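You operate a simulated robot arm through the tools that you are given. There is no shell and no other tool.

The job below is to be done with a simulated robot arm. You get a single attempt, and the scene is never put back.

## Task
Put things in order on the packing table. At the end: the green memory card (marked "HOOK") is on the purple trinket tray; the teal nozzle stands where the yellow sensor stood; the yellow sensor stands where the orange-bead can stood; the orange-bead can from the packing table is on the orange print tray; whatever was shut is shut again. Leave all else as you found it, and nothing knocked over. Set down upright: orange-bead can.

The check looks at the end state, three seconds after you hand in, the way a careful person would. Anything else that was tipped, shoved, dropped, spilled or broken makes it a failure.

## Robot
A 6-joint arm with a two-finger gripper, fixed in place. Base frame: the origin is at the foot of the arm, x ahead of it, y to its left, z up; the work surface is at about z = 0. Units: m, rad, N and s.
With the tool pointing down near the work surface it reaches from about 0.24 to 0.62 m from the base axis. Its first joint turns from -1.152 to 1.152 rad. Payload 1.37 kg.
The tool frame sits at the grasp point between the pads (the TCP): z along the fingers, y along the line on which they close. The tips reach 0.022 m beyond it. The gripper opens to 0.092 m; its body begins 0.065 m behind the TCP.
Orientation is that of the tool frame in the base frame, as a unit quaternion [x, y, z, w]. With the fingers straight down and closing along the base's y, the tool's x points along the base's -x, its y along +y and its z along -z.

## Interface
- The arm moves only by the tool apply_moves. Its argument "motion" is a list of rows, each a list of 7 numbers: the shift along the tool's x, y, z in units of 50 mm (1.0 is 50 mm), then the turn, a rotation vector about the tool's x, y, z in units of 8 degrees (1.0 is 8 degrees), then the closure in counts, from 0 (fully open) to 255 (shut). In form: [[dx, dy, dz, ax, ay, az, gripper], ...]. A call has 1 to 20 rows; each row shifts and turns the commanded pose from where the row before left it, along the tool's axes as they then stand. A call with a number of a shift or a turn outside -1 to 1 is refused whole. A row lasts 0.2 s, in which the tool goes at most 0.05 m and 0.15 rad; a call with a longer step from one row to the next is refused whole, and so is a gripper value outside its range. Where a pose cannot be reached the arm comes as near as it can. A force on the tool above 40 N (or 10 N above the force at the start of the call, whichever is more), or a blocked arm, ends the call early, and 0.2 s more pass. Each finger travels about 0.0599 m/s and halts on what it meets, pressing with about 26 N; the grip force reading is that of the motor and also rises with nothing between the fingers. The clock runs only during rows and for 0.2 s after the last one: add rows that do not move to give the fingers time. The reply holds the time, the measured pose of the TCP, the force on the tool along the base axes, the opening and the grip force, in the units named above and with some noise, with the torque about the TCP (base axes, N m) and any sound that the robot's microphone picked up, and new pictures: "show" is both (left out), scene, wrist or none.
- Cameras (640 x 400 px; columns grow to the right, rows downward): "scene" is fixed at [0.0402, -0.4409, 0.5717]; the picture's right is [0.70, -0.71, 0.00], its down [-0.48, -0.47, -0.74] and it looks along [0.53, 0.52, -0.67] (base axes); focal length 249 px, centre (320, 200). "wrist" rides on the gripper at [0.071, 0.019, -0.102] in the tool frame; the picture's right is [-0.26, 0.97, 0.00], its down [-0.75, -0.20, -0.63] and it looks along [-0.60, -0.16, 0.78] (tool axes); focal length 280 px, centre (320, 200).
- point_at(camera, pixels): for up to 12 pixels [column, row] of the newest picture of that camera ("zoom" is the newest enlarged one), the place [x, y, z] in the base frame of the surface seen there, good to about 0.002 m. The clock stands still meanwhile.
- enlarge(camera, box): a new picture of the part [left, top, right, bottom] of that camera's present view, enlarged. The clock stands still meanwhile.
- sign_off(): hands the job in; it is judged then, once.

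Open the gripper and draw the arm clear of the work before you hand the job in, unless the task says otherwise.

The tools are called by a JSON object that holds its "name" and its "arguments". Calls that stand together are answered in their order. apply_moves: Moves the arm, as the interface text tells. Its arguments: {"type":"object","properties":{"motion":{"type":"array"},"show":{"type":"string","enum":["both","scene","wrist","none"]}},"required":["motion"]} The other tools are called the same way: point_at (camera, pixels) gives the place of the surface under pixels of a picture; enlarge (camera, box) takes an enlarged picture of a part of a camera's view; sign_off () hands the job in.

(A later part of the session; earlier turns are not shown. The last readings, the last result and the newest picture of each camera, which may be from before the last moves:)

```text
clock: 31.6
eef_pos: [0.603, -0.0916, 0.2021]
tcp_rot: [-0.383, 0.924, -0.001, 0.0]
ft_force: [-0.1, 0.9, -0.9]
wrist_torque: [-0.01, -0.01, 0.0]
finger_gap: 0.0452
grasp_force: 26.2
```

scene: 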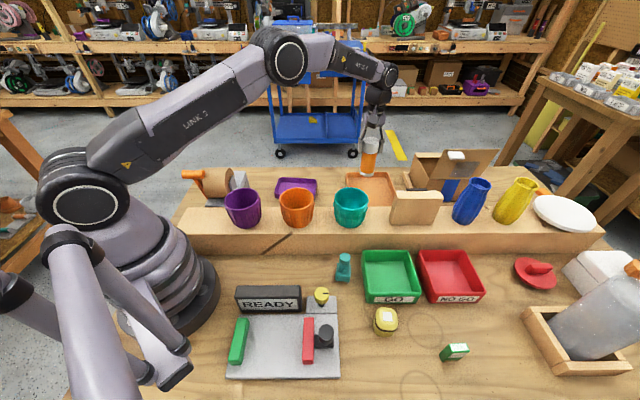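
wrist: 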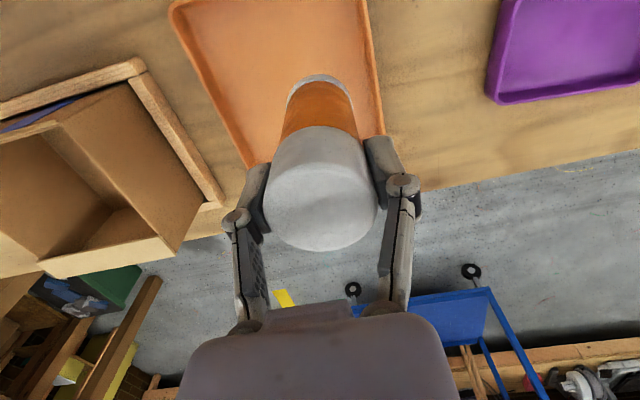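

The can is over the tray (scene (368,165)), arm well above the cups. I lower to about 5 mm above the tray floor.

{"name": "apply_moves", "arguments": {"motion": [[0, 0, 0.2, 0, 0, 0, 255], [0, 0, 0.4, 0, 0, 0, 255], [0, 0, 0.4, 0, 0, 0, 255], [0, 0, 0.4, 0, 0, 0, 255], [0, 0, 0.3, 0, 0, 0, 255], [0, 0, 0.2, 0, 0, 0, 255], [0, 0, 0.08, 0, 0, 0, 255], [0, 0, 0, 0, 0, 0, 255]], "show": "both"}}

```text
clock: 33.4
eef_pos: [0.6036, -0.0913, 0.1043]
tcp_rot: [-0.382, 0.924, 0.0, 0.0]
ft_force: [0.4, 0.3, -1.2]
wrist_torque: [-0.01, 0.0, -0.01]
finger_gap: 0.0448
grasp_force: 25.7
```

scene: 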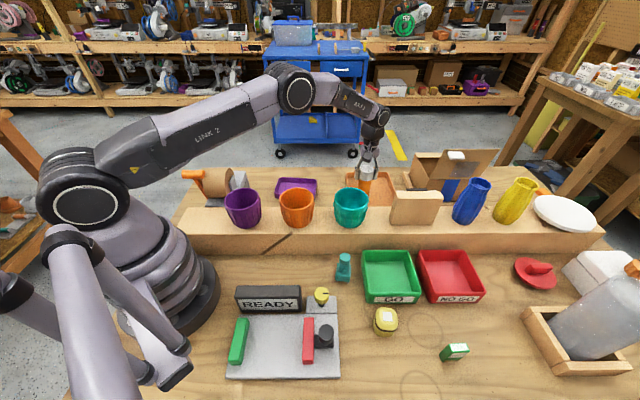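
wrist: 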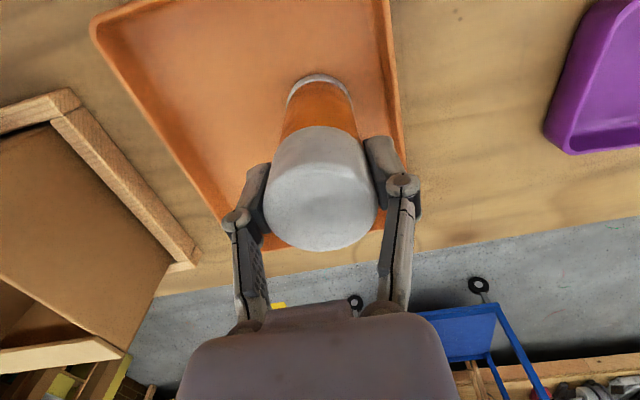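

About 5 mm left. I ease down in small steps, watching for contact force.

{"name": "apply_moves", "arguments": {"motion": [[0, 0, 0.04, 0, 0, 0, 255], [0, 0, 0.04, 0, 0, 0, 255], [0, 0, 0.03, 0, 0, 0, 255], [0, 0, 0, 0, 0, 0, 255]], "show": "none"}}

```text
clock: 34.4
eef_pos: [0.6039, -0.0908, 0.0989]
tcp_rot: [-0.382, 0.924, -0.001, 0.002]
ft_force: [-2.3, -0.8, 8.6]
wrist_torque: [0.05, 0.27, 0.03]
finger_gap: 0.045
grasp_force: 26.0
```

Contact: 8.6 N upward, so the can's base is on the tray floor. I back off slightly and open the fingers gradually.

{"name": "apply_moves", "arguments": {"motion": [[0, 0, -0.015, 0, 0, 0, 255], [0, 0, 0, 0, 0, 0, 120], [0, 0, 0, 0, 0, 0, 100], [0, 0, 0, 0, 0, 0, 60], [0, 0, 0, 0, 0, 0, 0], [0, 0, 0, 0, 0, 0, 0], [0, 0, 0, 0, 0, 0, 0]], "show": "both"}}

```text
clock: 36.0
eef_pos: [0.6041, -0.0909, 0.0979]
tcp_rot: [-0.383, 0.924, 0.0, 0.001]
ft_force: [-0.1, 0.5, -0.5]
wrist_torque: [0.02, -0.02, -0.03]
finger_gap: 0.0918
grasp_force: 0.3
```

scene: 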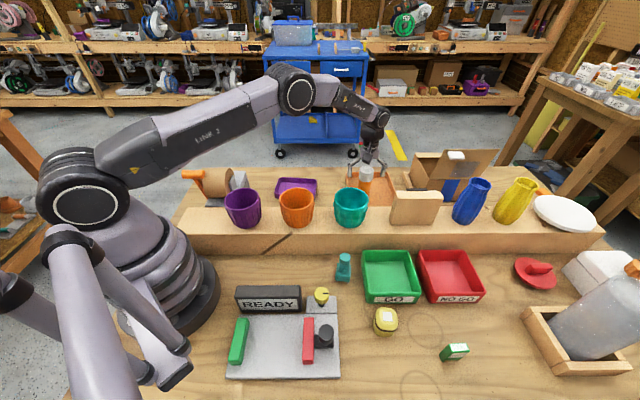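
wrist: 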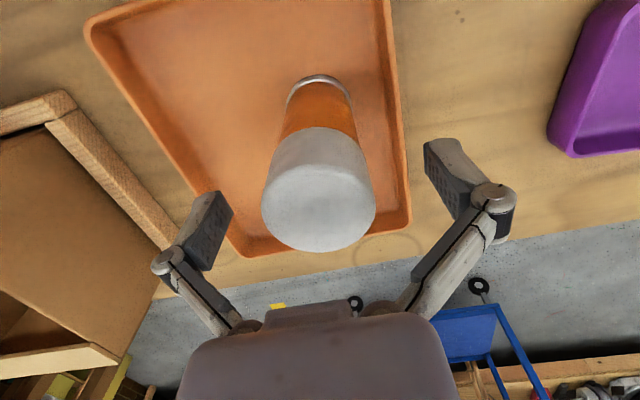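

The can stands upright in the orange tray and the fingers are open. I rise straight up to clear it.

{"name": "apply_moves", "arguments": {"motion": [[0, 0, -0.3, 0, 0, 0, 0], [0, 0, -0.7, 0, 0, 0, 0], [0, 0, -0.95, 0, 0, 0, 0], [0, 0, -0.95, 0, 0, 0, 0], [0, 0, -0.95, 0, 0, 0, 0], [0, 0, 0, 0, 0, 0, 0]], "show": "both"}}

```text
clock: 37.4
eef_pos: [0.6037, -0.0915, 0.2923]
tcp_rot: [-0.382, 0.924, 0.0, 0.0]
ft_force: [0.2, -0.4, -0.3]
wrist_torque: [0.0, -0.01, -0.01]
finger_gap: 0.092
grasp_force: 0.1
```

scene: 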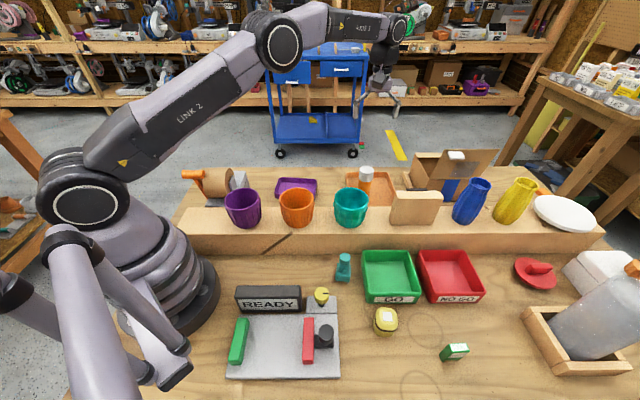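
wrist: 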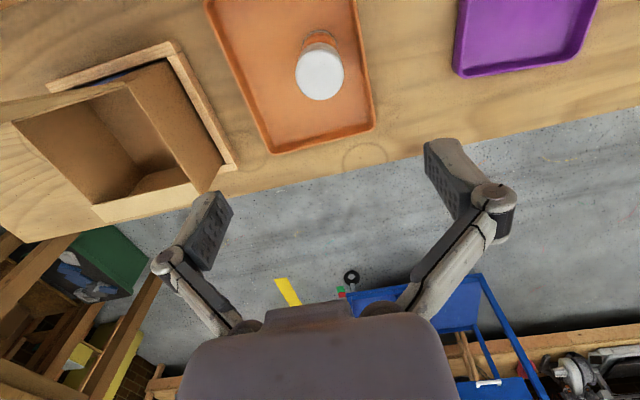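

The can stands on the tray at scene (366,178). I retreat toward the near side and turn the camera to look at the sensor, nozzle and card.

{"name": "apply_moves", "arguments": {"motion": [[0.7285, 0.4157, -0.1, 0, 0, 0, 0], [0.7285, 0.4157, -0.1, 0, 0, 0, 0], [0.7285, 0.4157, -0.1, 0, 0, 0, 0], [0.7285, 0.4157, -0.1, 0, 0, 0, 0], [0.7285, 0.4157, -0.1, 0, 0, 0, 0], [0.7285, 0.4157, 0, 0, 0, 0, 0], [0.7285, 0.4157, 0, 0, 0, 0, 0], [0.7285, 0.4157, 0, 0, 0, 0, 0], [0, 0, 0, 0, 0, 1, 0], [0, 0, 0, 0, 0, 1, 0], [0, 0, 0, 0, 0, 1, 0], [0, 0, 0, 0, 0, 1, 0], [0, 0, 0, 0, 0, 1, 0], [0, 0, 0, 0, 0, 1, 0], [0, 0, 0, 0, 0, 1, 0], [0, 0, 0, 0, 0, 1, 0], [0, 0, 0, 0, 0, 1, 0], [0, 0, 0, 0, 0, 1, 0], [0, 0, 0, 0, 0, 1, 0], [0, 0, 0, 0, 0, 1, 0]], "show": "both"}}

```text
clock: 41.6
eef_pos: [0.2789, -0.1795, 0.3152]
tcp_rot: [0.432, 0.902, 0.0, 0.0]
ft_force: [0.7, -0.1, -0.3]
wrist_torque: [-0.01, -0.02, -0.01]
finger_gap: 0.092
grasp_force: 0.0
```

scene: 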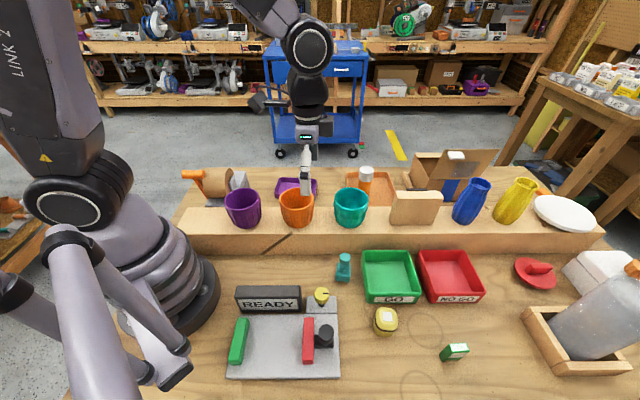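
wrist: 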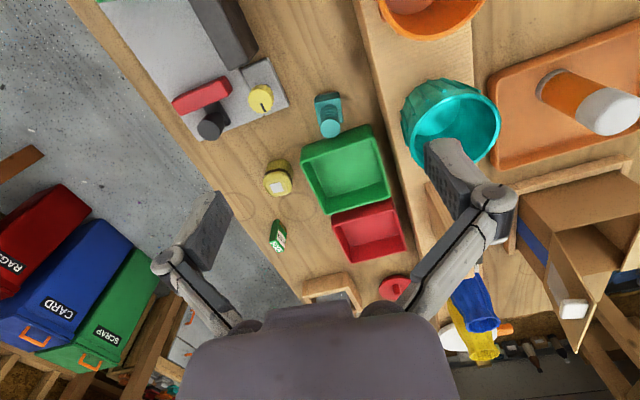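

The wrist view shows sensor (278,178), nozzle (329,115), card (278,235) and the knob on the fixture (261,98). I enlarge this area and take points.

{"name": "enlarge", "arguments": {"camera": "wrist", "box": [240, 70, 360, 150]}}

{"name": "enlarge", "arguments": {"camera": "wrist", "box": [240, 150, 320, 260]}}

{"name": "point_at", "arguments": {"camera": "wrist", "pixels": [[278, 185], [265, 185], [291, 182], [278, 170], [278, 195], [278, 162], [278, 236], [272, 236], [285, 236], [278, 225], [278, 248], [261, 98]]}}

```text
5.00 times, centred on (300, 110) of wrist
```

zoom: 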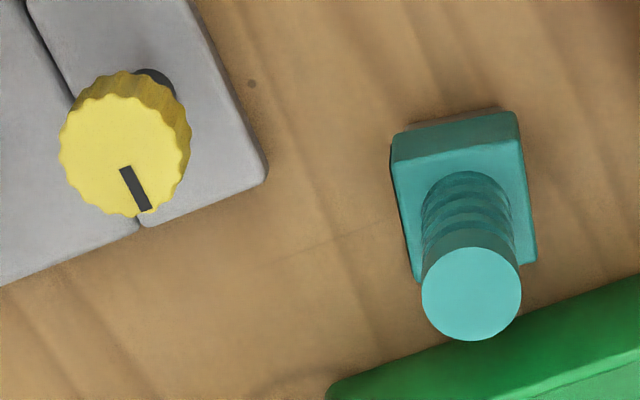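

```text
3.64 times, centred on (280, 205) of wrist
```

zoom: 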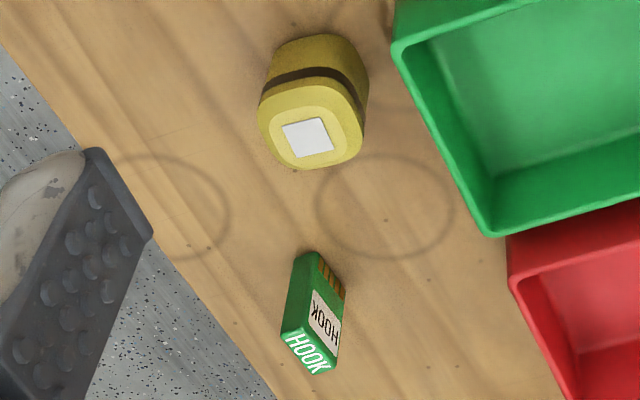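

```text
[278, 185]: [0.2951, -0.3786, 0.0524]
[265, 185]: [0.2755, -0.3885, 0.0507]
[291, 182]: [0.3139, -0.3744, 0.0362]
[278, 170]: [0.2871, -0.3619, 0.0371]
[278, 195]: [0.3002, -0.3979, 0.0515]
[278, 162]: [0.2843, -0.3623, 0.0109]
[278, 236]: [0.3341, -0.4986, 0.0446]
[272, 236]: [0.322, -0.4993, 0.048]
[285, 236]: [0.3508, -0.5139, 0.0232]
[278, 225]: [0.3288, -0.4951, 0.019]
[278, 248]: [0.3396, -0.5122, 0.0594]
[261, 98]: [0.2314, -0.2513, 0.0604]
```

The sensor is a rounded yellow block with a white window on top, and the card stands on edge reading HOOK. I measure the window's corners and rim for position and heading.

{"name": "point_at", "arguments": {"camera": "zoom", "pixels": [[283, 127], [322, 117], [333, 149], [294, 158], [308, 138], [262, 118], [280, 165], [340, 160], [362, 135], [345, 95], [280, 95], [310, 70]]}}

{"name": "point_at", "arguments": {"camera": "zoom", "pixels": [[284, 332], [317, 374], [342, 368], [309, 325], [303, 252], [343, 290], [320, 255], [290, 280], [325, 320], [305, 350], [338, 340], [285, 325]]}}

```text
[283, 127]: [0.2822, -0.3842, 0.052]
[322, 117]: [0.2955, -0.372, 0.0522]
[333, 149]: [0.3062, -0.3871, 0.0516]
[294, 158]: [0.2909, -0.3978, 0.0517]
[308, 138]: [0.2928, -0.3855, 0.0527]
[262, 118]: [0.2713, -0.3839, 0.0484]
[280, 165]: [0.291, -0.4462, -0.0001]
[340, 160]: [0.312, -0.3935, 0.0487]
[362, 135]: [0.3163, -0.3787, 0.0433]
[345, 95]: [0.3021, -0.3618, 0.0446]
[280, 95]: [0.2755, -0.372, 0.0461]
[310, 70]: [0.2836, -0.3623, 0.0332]
```

```text
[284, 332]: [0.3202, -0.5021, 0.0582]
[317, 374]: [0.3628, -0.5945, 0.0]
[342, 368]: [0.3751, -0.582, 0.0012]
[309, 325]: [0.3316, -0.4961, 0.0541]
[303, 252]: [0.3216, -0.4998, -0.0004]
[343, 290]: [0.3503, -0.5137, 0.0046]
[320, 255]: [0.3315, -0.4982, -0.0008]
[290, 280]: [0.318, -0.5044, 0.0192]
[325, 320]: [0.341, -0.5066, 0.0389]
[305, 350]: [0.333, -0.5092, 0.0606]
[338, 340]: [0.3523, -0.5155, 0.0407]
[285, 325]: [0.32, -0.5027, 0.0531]
```

The sensor is centred near (0.2937,-0.3853), edges at about 37° and -53°, top at z=0.052. I check the clearance to the GO tray and the fixture plate for the fingers.

{"name": "point_at", "arguments": {"camera": "wrist", "pixels": [[300, 158], [303, 172], [310, 190], [326, 213], [287, 103], [240, 130], [205, 138], [270, 120], [298, 170], [314, 97], [318, 135], [300, 150]]}}

{"name": "point_at", "arguments": {"camera": "scene", "pixels": [[338, 305], [338, 340], [338, 375], [365, 303], [390, 303], [414, 303], [376, 320], [397, 320], [386, 308], [386, 335]]}}

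```text
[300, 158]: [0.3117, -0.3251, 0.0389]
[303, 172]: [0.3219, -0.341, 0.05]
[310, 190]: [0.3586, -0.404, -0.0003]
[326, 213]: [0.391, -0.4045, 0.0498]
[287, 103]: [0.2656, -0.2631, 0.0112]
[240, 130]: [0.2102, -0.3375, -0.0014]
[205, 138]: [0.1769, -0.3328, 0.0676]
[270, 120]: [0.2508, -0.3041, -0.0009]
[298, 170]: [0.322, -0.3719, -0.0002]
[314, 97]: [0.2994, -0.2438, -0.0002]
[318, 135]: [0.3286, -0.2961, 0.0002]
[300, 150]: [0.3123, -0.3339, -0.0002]
```

```text
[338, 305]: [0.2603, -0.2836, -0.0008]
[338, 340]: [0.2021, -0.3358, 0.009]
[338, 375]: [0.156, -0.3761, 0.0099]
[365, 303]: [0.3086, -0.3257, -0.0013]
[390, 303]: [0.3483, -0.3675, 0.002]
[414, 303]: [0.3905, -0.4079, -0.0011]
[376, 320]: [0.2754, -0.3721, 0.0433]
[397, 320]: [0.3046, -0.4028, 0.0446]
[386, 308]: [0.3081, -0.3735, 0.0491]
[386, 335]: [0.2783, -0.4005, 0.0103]
```

The GO tray's front wall is only about 3 cm from the sensor, so I'll close the fingers parallel to that wall (yaw ≈37°). I turn and hover over the sensor to verify.

{"name": "apply_moves", "arguments": {"motion": [[0, 0, 0, 0, 0, -1, 0], [0, 0, 0, 0, 0, -1, 0], [0, 0, 0, 0, 0, -1, 0], [0, 0, 0, 0, 0, -1, 0], [0, 0, 0, 0, 0, -1, 0], [0, 0, 0, 0, 0, -1, 0], [0, 0, 0, 0, 0, -1, 0], [0, 0, 0, 0, 0, -1, 0], [0, 0, 0, 0, 0, -1, 0], [0, 0, 0, 0, 0, -1, 0], [0, 0, 0, 0, 0, -1, 0], [0.4457, -0.695, 0.26, 0, 0, 0, 0], [0.4457, -0.695, 0.26, 0, 0, 0, 0], [0.4457, -0.695, 0.26, 0, 0, 0, 0], [0.4457, -0.695, 0.26, 0, 0, 0, 0], [0.4457, -0.695, 0.26, 0, 0, 0, 0], [0, 0, 0, 0, 0, 0, 0]], "show": "both"}}

{"name": "enlarge", "arguments": {"camera": "wrist", "box": [250, 0, 390, 110]}}

```text
clock: 45.2
eef_pos: [0.2946, -0.3874, 0.2513]
tcp_rot: [-0.317, 0.949, 0.0, 0.001]
ft_force: [0.3, -0.2, 0.0]
wrist_torque: [-0.02, 0.01, -0.01]
finger_gap: 0.0919
grasp_force: 0.0
```

scene: 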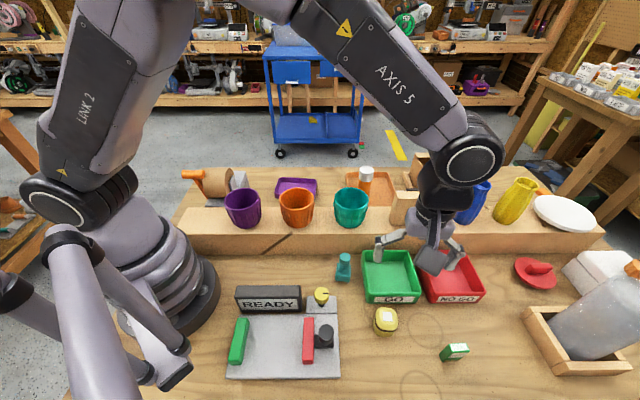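
wrist: 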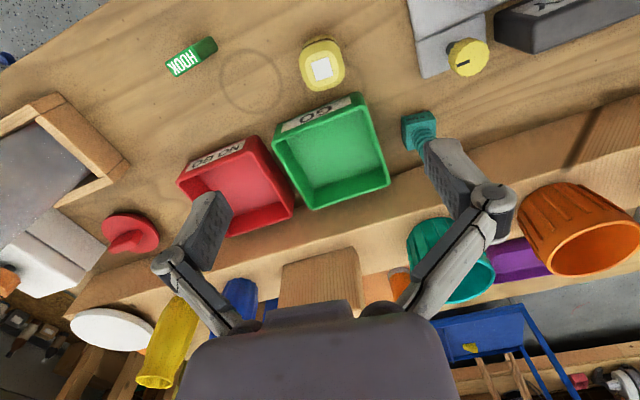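

```text
3.64 times, centred on (320, 55) of wrist
```

zoom: 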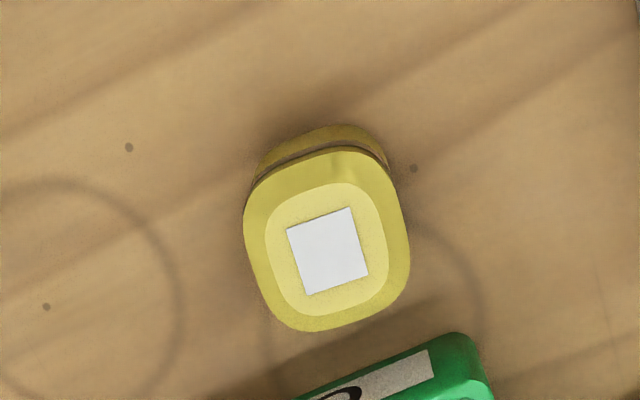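

Sensor centred in view at (322,66). I measure the window corners and the block's outline from above.

{"name": "point_at", "arguments": {"camera": "zoom", "pixels": [[287, 229], [349, 208], [368, 272], [307, 293], [328, 250], [248, 225], [404, 250], [315, 326], [325, 153], [365, 315], [262, 180], [385, 175]]}}

```text
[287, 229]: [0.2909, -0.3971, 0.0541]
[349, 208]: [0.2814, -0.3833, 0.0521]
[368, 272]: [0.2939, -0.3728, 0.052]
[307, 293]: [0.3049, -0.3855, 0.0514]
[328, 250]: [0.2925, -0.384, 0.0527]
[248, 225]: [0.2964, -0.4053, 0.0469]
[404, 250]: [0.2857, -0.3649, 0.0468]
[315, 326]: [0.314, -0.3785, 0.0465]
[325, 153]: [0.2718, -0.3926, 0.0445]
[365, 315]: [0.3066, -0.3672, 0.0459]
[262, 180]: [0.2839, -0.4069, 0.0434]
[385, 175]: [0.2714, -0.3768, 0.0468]
```

Centre refined to (0.2925,-0.385), heading ≈39°, top at 0.053. I align, descend to TCP z≈0.034 and check before closing.

{"name": "apply_moves", "arguments": {"motion": [[0, 0.064, 0.5, 0, 0, -0.25, 0], [0, 0, 0.9, 0, 0, 0, 0], [0, 0, 0.9, 0, 0, 0, 0], [0, 0, 0.9, 0, 0, 0, 0], [0, 0, 0.7, 0, 0, 0, 0], [0, 0, 0.3, 0, 0, 0, 0], [0, 0, 0.14, 0, 0, 0, 0], [0, 0, 0, 0, 0, 0, 0]], "show": "both"}}

```text
clock: 47.0
eef_pos: [0.2947, -0.3836, 0.033]
tcp_rot: [-0.333, 0.943, 0.0, 0.0]
ft_force: [0.0, 0.0, 0.9]
wrist_torque: [0.01, -0.01, 0.03]
finger_gap: 0.0919
grasp_force: 0.1
```

scene: 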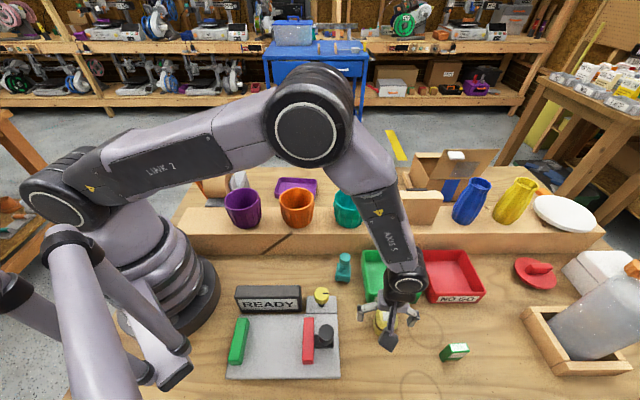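
wrist: 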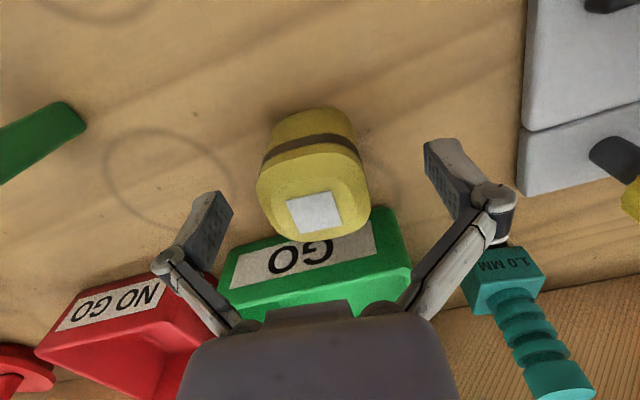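

The sensor stands between the pads with "GO" tray untouched behind it. I close on it.

{"name": "apply_moves", "arguments": {"motion": [[0, 0, 0, 0, 0, 0, 90], [0, 0, 0, 0, 0, 0, 90], [0, 0, 0, 0, 0, 0, 255], [0, 0, 0, 0, 0, 0, 255], [0, 0, 0, 0, 0, 0, 255], [0, 0, 0, 0, 0, 0, 255], [0, 0, 0, 0, 0, 0, 255]], "show": "wrist"}}

```text
clock: 48.6
eef_pos: [0.294, -0.3823, 0.0336]
tcp_rot: [-0.334, 0.943, 0.0, 0.0]
ft_force: [-0.6, 1.1, 5.3]
wrist_torque: [0.01, 0.02, -0.03]
finger_gap: 0.0472
grasp_force: 25.8
```

wrist: 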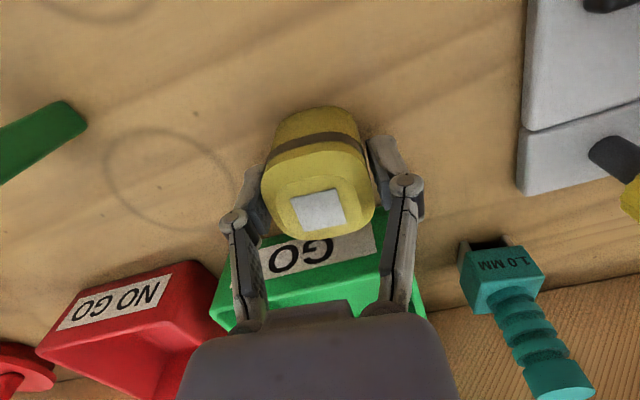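

Gripped at gap 0.047 with 26 N. I lift slowly and check that it follows without slipping.

{"name": "apply_moves", "arguments": {"motion": [[0, 0, -0.1, 0, 0, 0, 255], [0, 0, -0.15, 0, 0, 0, 255], [0, 0, -0.2, 0, 0, 0, 255], [0, 0, -0.2, 0, 0, 0, 255], [0, 0, -0.2, 0, 0, 0, 255], [0, 0, -0.2, 0, 0, 0, 255], [0, 0, -0.15, 0, 0, 0, 255], [0, 0, -0.1, 0, 0, 0, 255], [0, 0, 0, 0, 0, 0, 255]], "show": "both"}}

```text
clock: 50.6
eef_pos: [0.2932, -0.382, 0.0992]
tcp_rot: [-0.333, 0.943, 0.0, 0.0]
ft_force: [0.5, -0.5, -0.3]
wrist_torque: [0.01, 0.01, 0.0]
finger_gap: 0.047
grasp_force: 26.6
```

scene: 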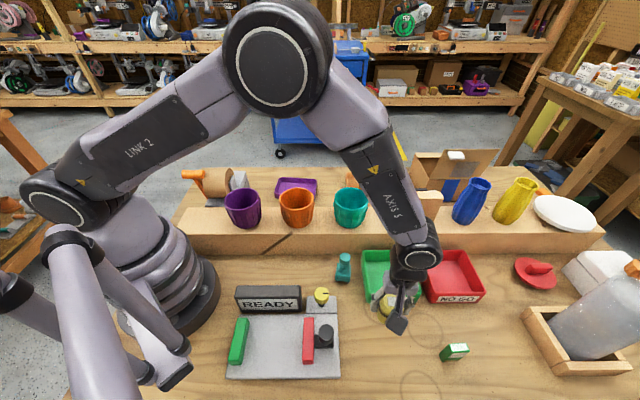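
wrist: 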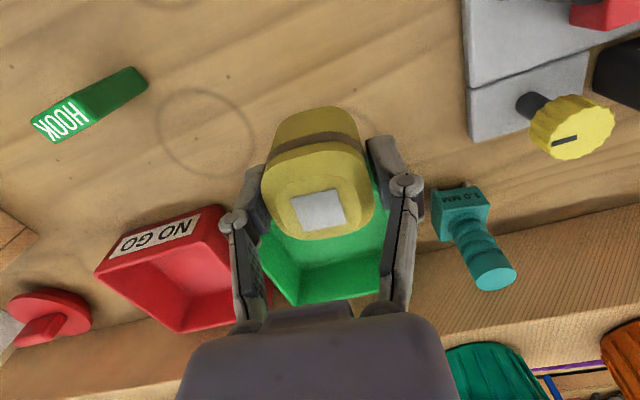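

Held firmly. I raise it above everything on the riser at a gentle pace, then start carrying it across toward the can's old spot.

{"name": "apply_moves", "arguments": {"motion": [[0, 0, -0.2, 0, 0, 0, 255], [0, 0, -0.43, 0, 0, 0, 255], [0, 0, -0.43, 0, 0, 0, 255], [0, 0, -0.43, 0, 0, 0, 255], [0, 0, -0.43, 0, 0, 0, 255], [0, 0, -0.43, 0, 0, 0, 255], [0, 0, -0.43, 0, 0, 0, 255], [0, 0, -0.43, 0, 0, 0, 255], [0, 0, -0.2, 0, 0, 0, 255], [-0.2, 0.144, 0, 0, 0, 0, 255], [-0.404, 0.2875, 0, 0, 0, 0, 255], [-0.404, 0.2875, 0, 0, 0, 0, 255], [-0.404, 0.2875, 0, 0, 0, 0, 255], [-0.404, 0.2875, 0, 0, 0, 0, 255], [-0.404, 0.2875, 0, 0, 0, 0, 255], [-0.404, 0.2875, 0, 0, 0, 0, 255], [-0.404, 0.2875, 0, 0, 0, 0, 255], [-0.2, 0.144, 0, 0, 0, 0, 255], [0, 0, 0, 0, 0, 0, 255]], "show": "both"}}

```text
clock: 54.6
eef_pos: [0.3469, -0.1914, 0.2701]
tcp_rot: [-0.334, 0.943, 0.0, 0.0]
ft_force: [0.3, 0.1, -0.5]
wrist_torque: [0.04, -0.02, -0.04]
finger_gap: 0.0473
grasp_force: 25.4
```

scene: 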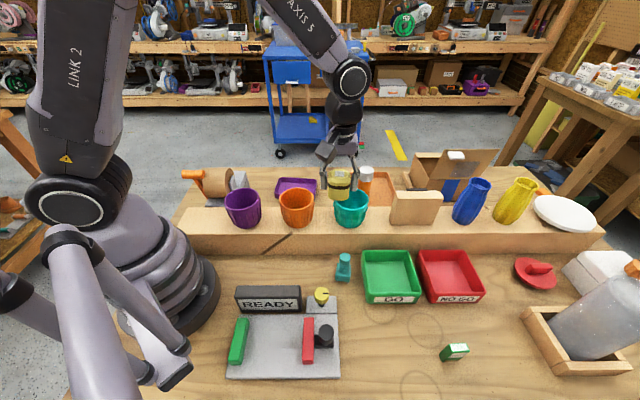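
wrist: 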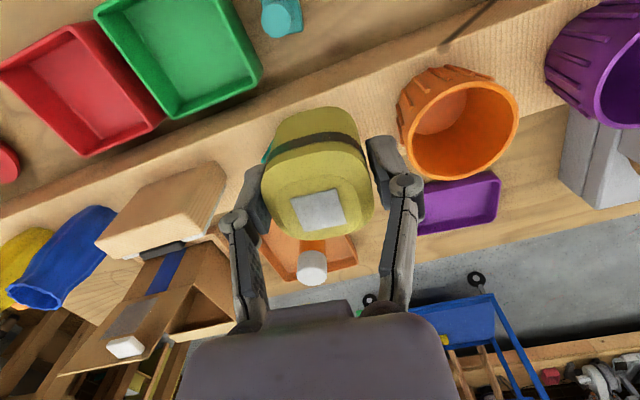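

Sensor still held, now above the riser. I continue past the cups and curve toward the can's old spot.

{"name": "apply_moves", "arguments": {"motion": [[-0.2, 0.144, 0, 0, 0, 0, 255], [-0.403, 0.288, 0, 0, 0, 0, 255], [-0.403, 0.288, 0, 0, 0, 0, 255], [-0.403, 0.288, 0, 0, 0, 0, 255], [-0.403, 0.288, 0, 0, 0, 0, 255], [-0.403, 0.288, 0, 0, 0, 0, 255], [-0.403, 0.288, 0, 0, 0, 0, 255], [-0.403, 0.288, 0, 0, 0, 0, 255], [-0.2, 0.144, 0, 0, 0, 0, 255], [-0.1816, 0.453, 0, 0, 0, 0, 255], [-0.1816, 0.453, 0, 0, 0, 0, 255], [-0.1816, 0.453, 0, 0, 0, 0, 255], [-0.1816, 0.453, 0, 0, 0, 0, 255], [-0.1816, 0.453, 0, 0, 0, 0, 255], [-0.1816, 0.453, 0, 0, 0, 0, 255], [-0.1816, 0.453, 0, 0, 0, 0, 255], [-0.1816, 0.453, 0, 0, 0, 0, 255], [-0.09, 0.226, 0, 0, 0, 0, 255], [0, 0, 0, 0, 0, 0, 255]], "show": "both"}}

{"name": "point_at", "arguments": {"camera": "scene", "pixels": [[205, 170], [215, 169], [225, 170], [232, 185], [215, 190], [200, 185], [240, 180], [236, 174], [185, 174], [200, 172]]}}

```text
clock: 58.6
eef_pos: [0.3374, 0.1977, 0.2697]
tcp_rot: [-0.334, 0.943, -0.001, 0.0]
ft_force: [1.2, -0.1, -0.8]
wrist_torque: [-0.02, 0.0, -0.02]
finger_gap: 0.047
grasp_force: 25.6
```

scene: 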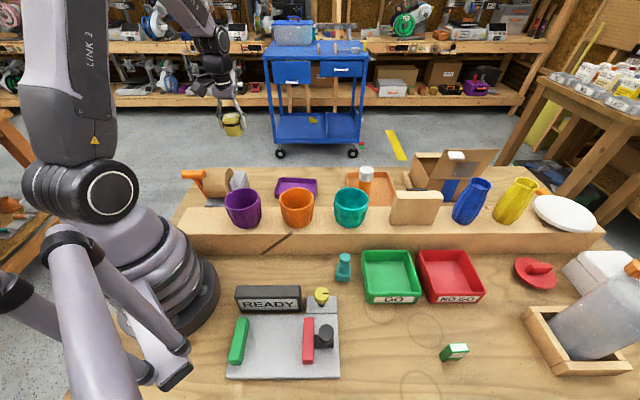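
wrist: 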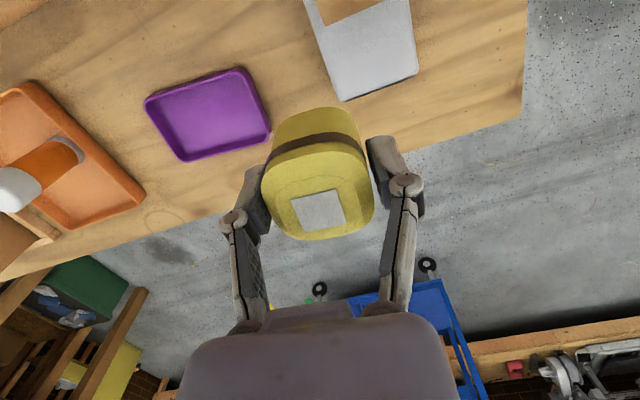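

```text
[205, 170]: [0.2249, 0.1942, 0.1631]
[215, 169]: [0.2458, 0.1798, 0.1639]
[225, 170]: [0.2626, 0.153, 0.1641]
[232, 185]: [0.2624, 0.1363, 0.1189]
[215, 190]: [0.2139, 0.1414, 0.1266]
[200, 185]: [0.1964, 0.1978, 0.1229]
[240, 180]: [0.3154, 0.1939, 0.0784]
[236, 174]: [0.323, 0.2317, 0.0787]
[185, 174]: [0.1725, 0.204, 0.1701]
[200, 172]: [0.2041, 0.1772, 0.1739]
```

Roll and block are well clear of the descent line. I finish the approach to (0.294, 0.3525) and lower to about 2.5 cm above the table.

{"name": "apply_moves", "arguments": {"motion": [[-0.181, 0.422, 0, 0, 0, 0, 255], [-0.181, 0.422, 0, 0, 0, 0, 255], [-0.181, 0.422, 0, 0, 0, 0, 255], [-0.181, 0.422, 0, 0, 0, 0, 255], [-0.181, 0.422, 0, 0, 0, 0, 255], [-0.181, 0.422, 0, 0, 0, 0, 255], [-0.181, 0.422, 0, 0, 0, 0, 255], [0, 0, 0.2, 0, 0, 0, 255], [0, 0, 0.45, 0, 0, 0, 255], [0, 0, 0.45, 0, 0, 0, 255], [0, 0, 0.45, 0, 0, 0, 255], [0, 0, 0.45, 0, 0, 0, 255], [0, 0, 0.45, 0, 0, 0, 255], [0, 0, 0.45, 0, 0, 0, 255], [0, 0, 0.45, 0, 0, 0, 255], [0, 0, 0.45, 0, 0, 0, 255], [0, 0, 0.3, 0, 0, 0, 255], [0, 0, 0.1, 0, 0, 0, 255], [0, 0, 0, 0, 0, 0, 255]], "show": "both"}}

```text
clock: 62.6
eef_pos: [0.2941, 0.3515, 0.0595]
tcp_rot: [-0.334, 0.943, -0.001, 0.0]
ft_force: [-0.5, -0.8, -0.1]
wrist_torque: [-0.01, 0.0, -0.04]
finger_gap: 0.0471
grasp_force: 25.7
```

scene: 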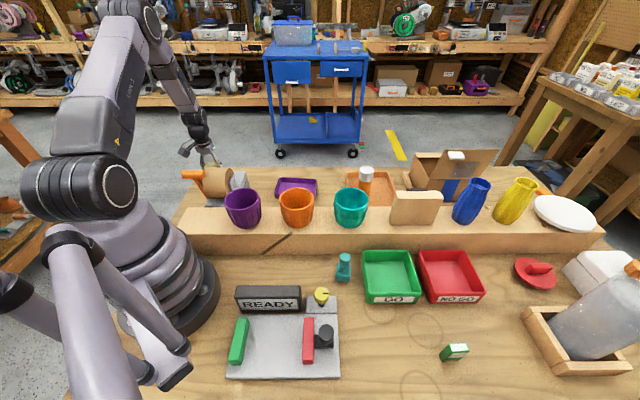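
wrist: 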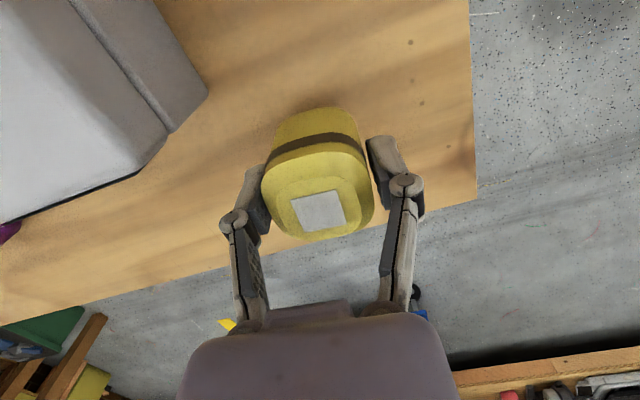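

All clear around the sensor. I lower the last 2.5 cm with small final steps.

{"name": "apply_moves", "arguments": {"motion": [[0, 0, 0.25, 0, 0, 0, 255], [0, 0, 0.18, 0, 0, 0, 255], [0, 0, 0.04, 0, 0, 0, 255], [0, 0, 0.03, 0, 0, 0, 255], [0, 0, 0, 0, 0, 0, 255]], "show": "none"}}

```text
clock: 63.8
eef_pos: [0.2932, 0.3507, 0.0346]
tcp_rot: [-0.334, 0.943, 0.0, 0.0]
ft_force: [0.1, -0.2, -0.2]
wrist_torque: [-0.03, 0.01, 0.0]
finger_gap: 0.0474
grasp_force: 26.3
```

No contact yet at z=0.0346. I take a few more 1 mm steps.

{"name": "apply_moves", "arguments": {"motion": [[0, 0, 0.02, 0, 0, 0, 255], [0, 0, 0.02, 0, 0, 0, 255], [0, 0, 0, 0, 0, 0, 255]], "show": "none"}}

```text
clock: 64.6
eef_pos: [0.2933, 0.3519, 0.0325]
tcp_rot: [-0.334, 0.943, 0.0, 0.0]
ft_force: [-4.5, -3.2, 15.6]
wrist_torque: [-0.1, 0.12, -0.05]
finger_gap: 0.0472
grasp_force: 26.0
```

Contact at 15.6 N, so the sensor is on the table. I ease up 1 mm and open gradually to about 7 cm.

{"name": "apply_moves", "arguments": {"motion": [[0, 0, -0.02, 0, 0, 0, 255], [0, 0, 0, 0, 0, 0, 115], [0, 0, 0, 0, 0, 0, 100], [0, 0, 0, 0, 0, 0, 60], [0, 0, 0, 0, 0, 0, 40], [0, 0, 0, 0, 0, 0, 40], [0, 0, 0, 0, 0, 0, 40]], "show": "wrist"}}

```text
clock: 66.2
eef_pos: [0.2938, 0.3524, 0.0337]
tcp_rot: [-0.333, 0.943, 0.0, 0.0]
ft_force: [-0.2, -0.1, 0.4]
wrist_torque: [0.01, 0.0, -0.04]
finger_gap: 0.0775
grasp_force: 0.1
```

wrist: 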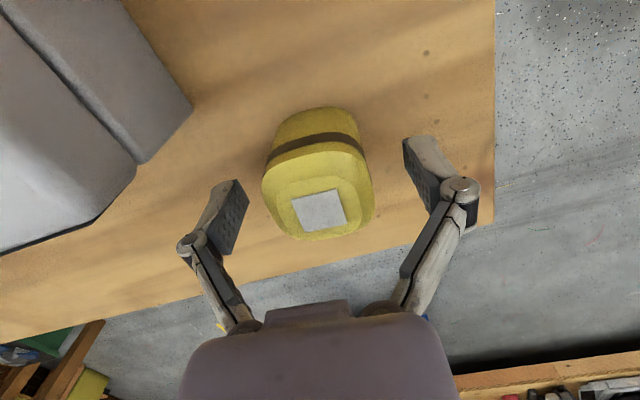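

Sensor is free and upright between the open fingers. I rise straight up and verify its position.

{"name": "apply_moves", "arguments": {"motion": [[0, 0, -0.3, 0, 0, 0, 40], [0, 0, -0.7, 0, 0, 0, 40], [0, 0, -0.95, 0, 0, 0, 0], [0, 0, -0.95, 0, 0, 0, 0], [0, 0, -0.95, 0, 0, 0, 0], [0, 0, -0.95, 0, 0, 0, 0], [0, 0, 0, 0, 0, 0, 0]], "show": "both"}}

{"name": "enlarge", "arguments": {"camera": "wrist", "box": [250, 0, 390, 110]}}

```text
clock: 67.8
eef_pos: [0.2943, 0.3517, 0.2735]
tcp_rot: [-0.334, 0.943, 0.0, 0.0]
ft_force: [-0.8, 0.5, 0.8]
wrist_torque: [0.0, -0.01, -0.01]
finger_gap: 0.092
grasp_force: 0.1
```

scene: 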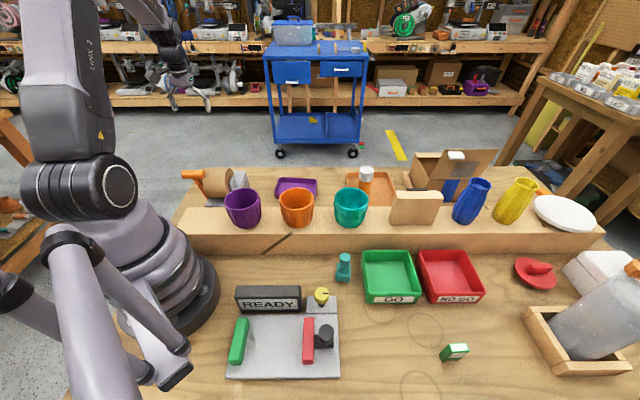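
wrist: 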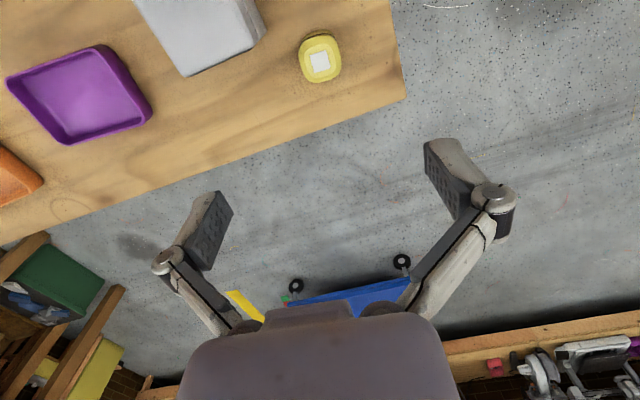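

```text
3.64 times, centred on (320, 55) of wrist
```

zoom: 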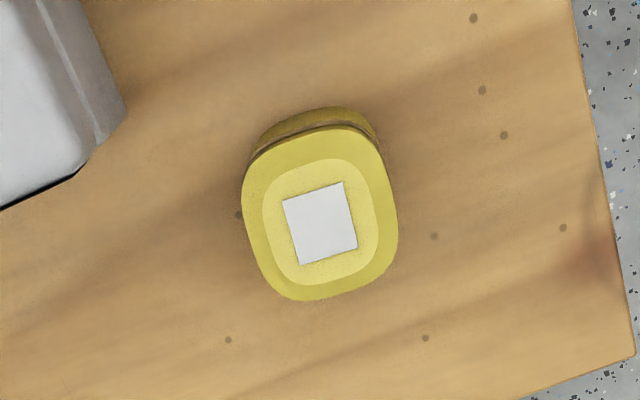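

{"name": "point_at", "arguments": {"camera": "zoom", "pixels": [[283, 200], [343, 182], [357, 247], [301, 265], [320, 222], [246, 200], [394, 220], [315, 296], [315, 130]]}}

```text
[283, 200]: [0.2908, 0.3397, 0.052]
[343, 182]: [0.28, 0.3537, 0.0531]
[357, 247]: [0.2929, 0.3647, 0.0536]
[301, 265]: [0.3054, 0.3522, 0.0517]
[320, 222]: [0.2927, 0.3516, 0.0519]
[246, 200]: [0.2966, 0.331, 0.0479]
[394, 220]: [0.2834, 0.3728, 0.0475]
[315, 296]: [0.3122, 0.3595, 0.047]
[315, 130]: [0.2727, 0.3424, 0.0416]
```

The sensor stands at (0.292,0.352), within 2 mm of the can's old spot. Now I go back with the empty gripper to hover over the teal nozzle.

{"name": "apply_moves", "arguments": {"motion": [[0.3855, -0.82, 0, 0, 0, 0, 0], [0.3855, -0.82, 0, 0, 0, 0, 0], [0.3855, -0.82, 0, 0, 0, 0, 0], [0.3855, -0.82, 0, 0, 0, 0, 0], [0.3855, -0.82, 0, 0, 0, 0, 0], [0.3855, -0.82, 0, 0, 0, 0, 0], [0.3855, -0.82, 0, 0, 0, 0, 0], [0.3855, -0.82, 0, 0, 0, 0, 0], [0.705, -0.502, 0, 0, 0, 0, 0], [0.705, -0.502, 0, 0, 0, 0, 0], [0.705, -0.502, 0, 0, 0, 0, 0], [0.705, -0.502, 0, 0, 0, 0, 0], [0.705, -0.502, 0, 0, 0, 0, 0], [0.705, -0.502, 0, 0, 0, 0, 0], [0, 0, 0, 0, 0, 0, 0]], "show": "both"}}

{"name": "enlarge", "arguments": {"camera": "wrist", "box": [240, 0, 400, 130]}}

```text
clock: 71.0
eef_pos: [0.3098, -0.2507, 0.274]
tcp_rot: [-0.334, 0.943, 0.0, 0.0]
ft_force: [-0.5, 0.0, -0.2]
wrist_torque: [0.0, 0.01, -0.02]
finger_gap: 0.092
grasp_force: 0.0
```

scene: 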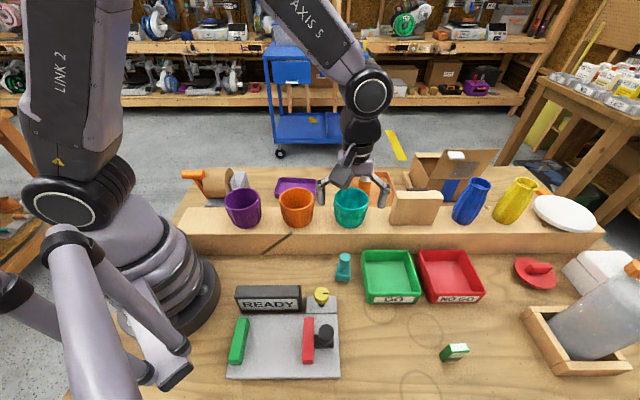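
wrist: 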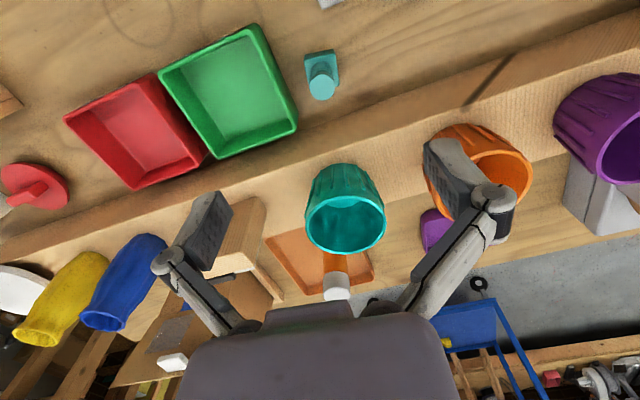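

```text
3.08 times, centred on (320, 65) of wrist
```

zoom: 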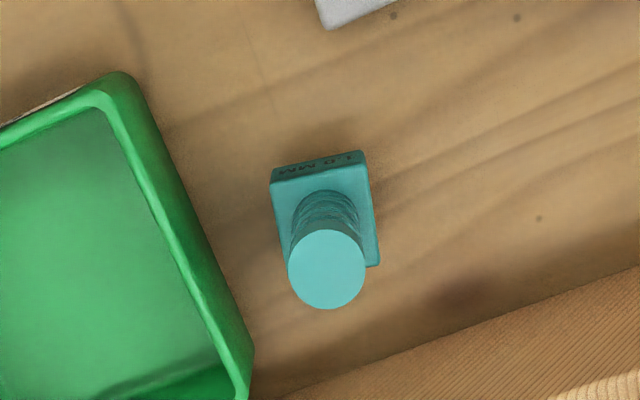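

The nozzle is at (322,75) with clear wood around it. I measure its top disc, base edges and the nearby tray wall and riser.

{"name": "point_at", "arguments": {"camera": "zoom", "pixels": [[327, 269], [291, 269], [362, 269], [327, 233], [327, 304], [330, 210], [275, 180], [366, 163], [376, 262], [272, 190], [359, 152], [285, 205]]}}

{"name": "point_at", "arguments": {"camera": "zoom", "pixels": [[195, 250], [250, 350], [130, 90], [155, 130], [400, 340], [560, 295], [323, 20], [350, 185], [280, 185], [370, 250], [225, 370], [320, 160]]}}

```text
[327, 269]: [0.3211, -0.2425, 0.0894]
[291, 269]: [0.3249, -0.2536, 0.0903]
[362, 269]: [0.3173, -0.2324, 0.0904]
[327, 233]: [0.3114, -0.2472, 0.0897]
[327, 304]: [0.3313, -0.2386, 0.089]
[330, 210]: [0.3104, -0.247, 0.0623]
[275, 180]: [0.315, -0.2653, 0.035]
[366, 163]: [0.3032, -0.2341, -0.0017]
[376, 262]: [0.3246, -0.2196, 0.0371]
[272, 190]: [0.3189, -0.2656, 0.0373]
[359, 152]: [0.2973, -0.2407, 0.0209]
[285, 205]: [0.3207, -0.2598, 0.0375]
```

```text
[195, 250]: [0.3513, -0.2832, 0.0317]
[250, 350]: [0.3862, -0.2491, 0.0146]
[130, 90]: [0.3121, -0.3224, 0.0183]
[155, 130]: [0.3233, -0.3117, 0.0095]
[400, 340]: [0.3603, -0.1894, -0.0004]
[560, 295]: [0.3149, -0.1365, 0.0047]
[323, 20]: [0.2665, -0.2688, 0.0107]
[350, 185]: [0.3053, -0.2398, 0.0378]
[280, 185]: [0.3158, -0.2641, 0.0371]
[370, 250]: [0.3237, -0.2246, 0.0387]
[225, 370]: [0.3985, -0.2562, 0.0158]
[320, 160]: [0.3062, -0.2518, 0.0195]
```

The nozzle's axis is at (0.3208,-0.2427), top 0.0895, neck about 23 mm wide; the GO tray wall is 5 cm away. I descend with a 55 mm opening to grip its upper cylinder.

{"name": "apply_moves", "arguments": {"motion": [[-0.272, -0.014, 0.5, 0, 0, 0, 102], [0, 0, 0.9, 0, 0, 0, 102], [0, 0, 0.9, 0, 0, 0, 102], [0, 0, 0.9, 0, 0, 0, 102], [0, 0, 0.5, 0, 0, 0, 102], [0, 0, 0.3, 0, 0, 0, 102], [0, 0, 0.1, 0, 0, 0, 102], [0, 0, 0, 0, 0, 0, 102]], "show": "both"}}

```text
clock: 72.8
eef_pos: [0.3214, -0.2424, 0.0675]
tcp_rot: [-0.334, 0.942, 0.0, 0.0]
ft_force: [0.0, -0.6, 0.6]
wrist_torque: [-0.03, -0.03, 0.0]
finger_gap: 0.0551
grasp_force: 0.1
```

scene: 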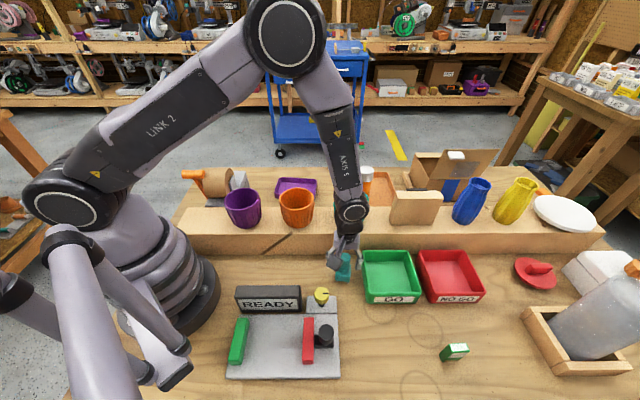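
wrist: 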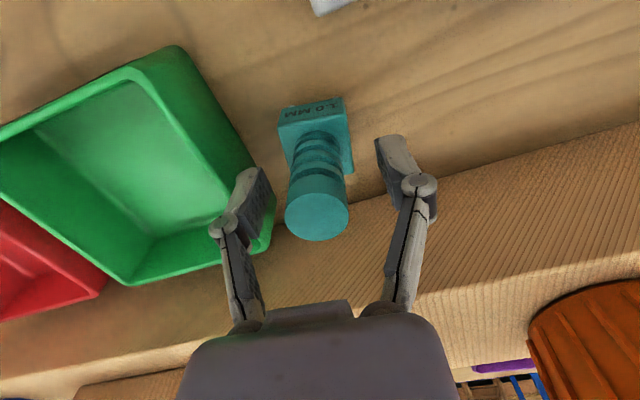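

The neck sits between the pads at (317,190), and nothing is touching. I close on it.

{"name": "apply_moves", "arguments": {"motion": [[0, 0, 0, 0, 0, 0, 160], [0, 0, 0, 0, 0, 0, 180], [0, 0, 0, 0, 0, 0, 255], [0, 0, 0, 0, 0, 0, 255], [0, 0, 0, 0, 0, 0, 255], [0, 0, 0, 0, 0, 0, 255]], "show": "wrist"}}

```text
clock: 74.2
eef_pos: [0.3222, -0.2437, 0.0671]
tcp_rot: [-0.333, 0.943, 0.0, 0.0]
ft_force: [-0.3, -0.9, 1.7]
wrist_torque: [-0.01, 0.03, -0.02]
finger_gap: 0.0242
grasp_force: 25.7
```

wrist: 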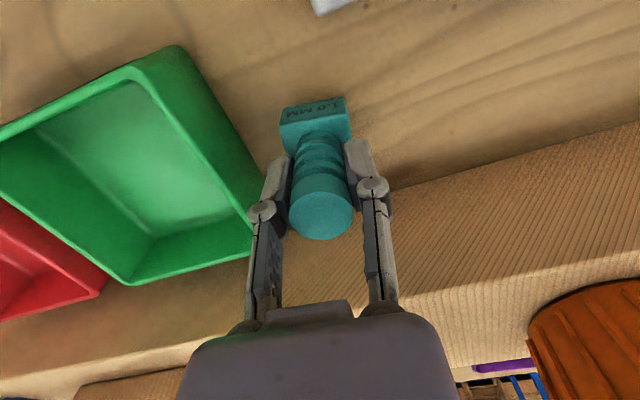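

Gripped at 24 mm. I lift slowly and watch for slipping.

{"name": "apply_moves", "arguments": {"motion": [[0, 0, -0.1, 0, 0, 0, 255], [0, 0, -0.15, 0, 0, 0, 255], [0, 0, -0.2, 0, 0, 0, 255], [0, 0, -0.2, 0, 0, 0, 255], [0, 0, -0.2, 0, 0, 0, 255], [0, 0, -0.25, 0, 0, 0, 255], [0, 0, -0.25, 0, 0, 0, 255], [0, 0, -0.25, 0, 0, 0, 255], [0, 0, -0.2, 0, 0, 0, 255], [0, 0, -0.1, 0, 0, 0, 255], [0, 0, 0, 0, 0, 0, 255]], "show": "wrist"}}

```text
clock: 76.6
eef_pos: [0.3223, -0.2422, 0.1624]
tcp_rot: [-0.333, 0.943, -0.001, 0.0]
ft_force: [0.5, 0.0, -0.4]
wrist_torque: [0.01, -0.03, 0.0]
finger_gap: 0.0239
grasp_force: 25.6
```

wrist: 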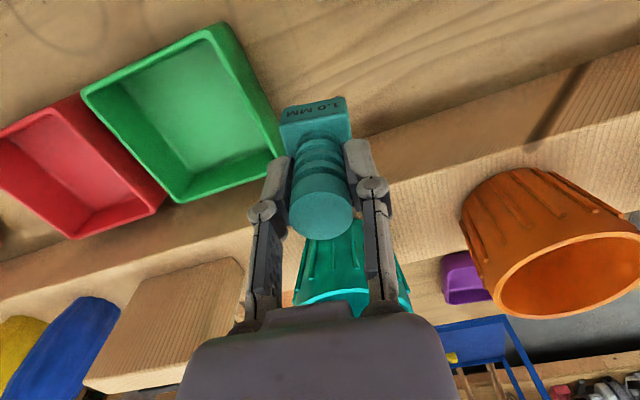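

Held steady. I carry it the short way to the sensor's old spot (0.2925,-0.385) and lower to about 8 mm above the table.

{"name": "apply_moves", "arguments": {"motion": [[0.2, -0.166, 0, 0, 0, 0, 255], [0.36, -0.3, 0, 0, 0, 0, 255], [0.36, -0.3, 0, 0, 0, 0, 255], [0.36, -0.3, 0, 0, 0, 0, 255], [0.36, -0.3, 0, 0, 0, 0, 255], [0.36, -0.3, 0, 0, 0, 0, 255], [0.239, -0.197, 0, 0, 0, 0, 255], [0, 0, 0, 0, 0, 0, 255], [0, 0, 0.2, 0, 0, 0, 255], [0, 0, 0.4, 0, 0, 0, 255], [0, 0, 0.4, 0, 0, 0, 255], [0, 0, 0.4, 0, 0, 0, 255], [0, 0, 0.25, 0, 0, 0, 255], [0, 0, 0.1, 0, 0, 0, 255], [0, 0, 0, 0, 0, 0, 255]], "show": "both"}}

```text
clock: 79.8
eef_pos: [0.2935, -0.3862, 0.076]
tcp_rot: [-0.334, 0.943, 0.0, 0.0]
ft_force: [0.3, 0.0, -0.3]
wrist_torque: [-0.02, 0.0, -0.01]
finger_gap: 0.0243
grasp_force: 25.9
```

scene: 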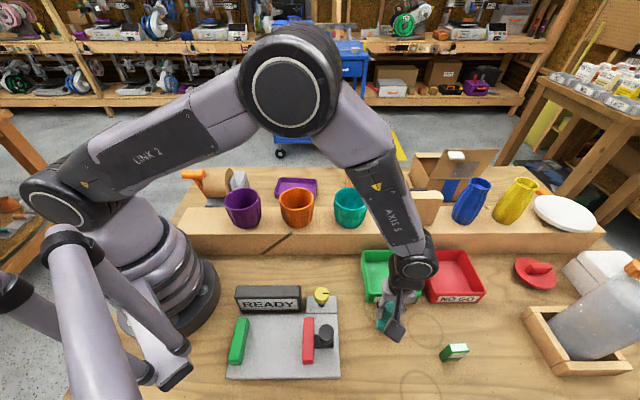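
wrist: 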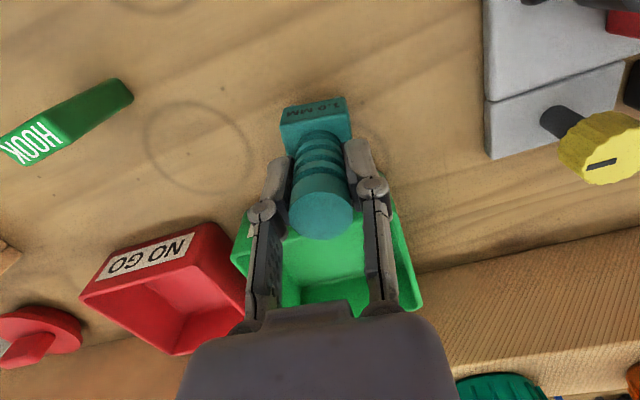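

The nozzle is above the sensor's old spot with the GO tray clear behind it. I lower the last millimetres in small steps.

{"name": "apply_moves", "arguments": {"motion": [[0, 0, 0.06, 0, 0, 0, 255], [0, 0, 0.04, 0, 0, 0, 255], [0, 0, 0.03, 0, 0, 0, 255], [0, 0, 0.02, 0, 0, 0, 255], [0, 0, 0, 0, 0, 0, 255]], "show": "none"}}

```text
clock: 81.0
eef_pos: [0.294, -0.3856, 0.0686]
tcp_rot: [-0.334, 0.943, 0.0, 0.001]
ft_force: [-0.8, 0.5, 3.8]
wrist_torque: [0.11, 0.08, 0.01]
finger_gap: 0.0239
grasp_force: 25.6
```

Light contact at 3.8 N. I press half a millimetre more, then open gradually.

{"name": "apply_moves", "arguments": {"motion": [[0, 0, 0.008, 0, 0, 0, 255], [0, 0, 0, 0, 0, 0, 255], [0, 0, 0, 0, 0, 0, 180], [0, 0, 0, 0, 0, 0, 160], [0, 0, 0, 0, 0, 0, 130], [0, 0, 0, 0, 0, 0, 100], [0, 0, 0, 0, 0, 0, 100]], "show": "wrist"}}

```text
clock: 82.6
eef_pos: [0.2947, -0.3849, 0.068]
tcp_rot: [-0.333, 0.943, 0.0, 0.0]
ft_force: [-0.3, -0.4, 0.4]
wrist_torque: [0.0, -0.02, -0.01]
finger_gap: 0.056
grasp_force: 0.0
```

wrist: 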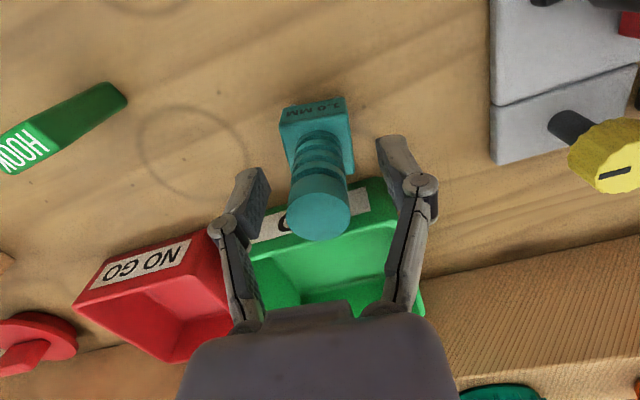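

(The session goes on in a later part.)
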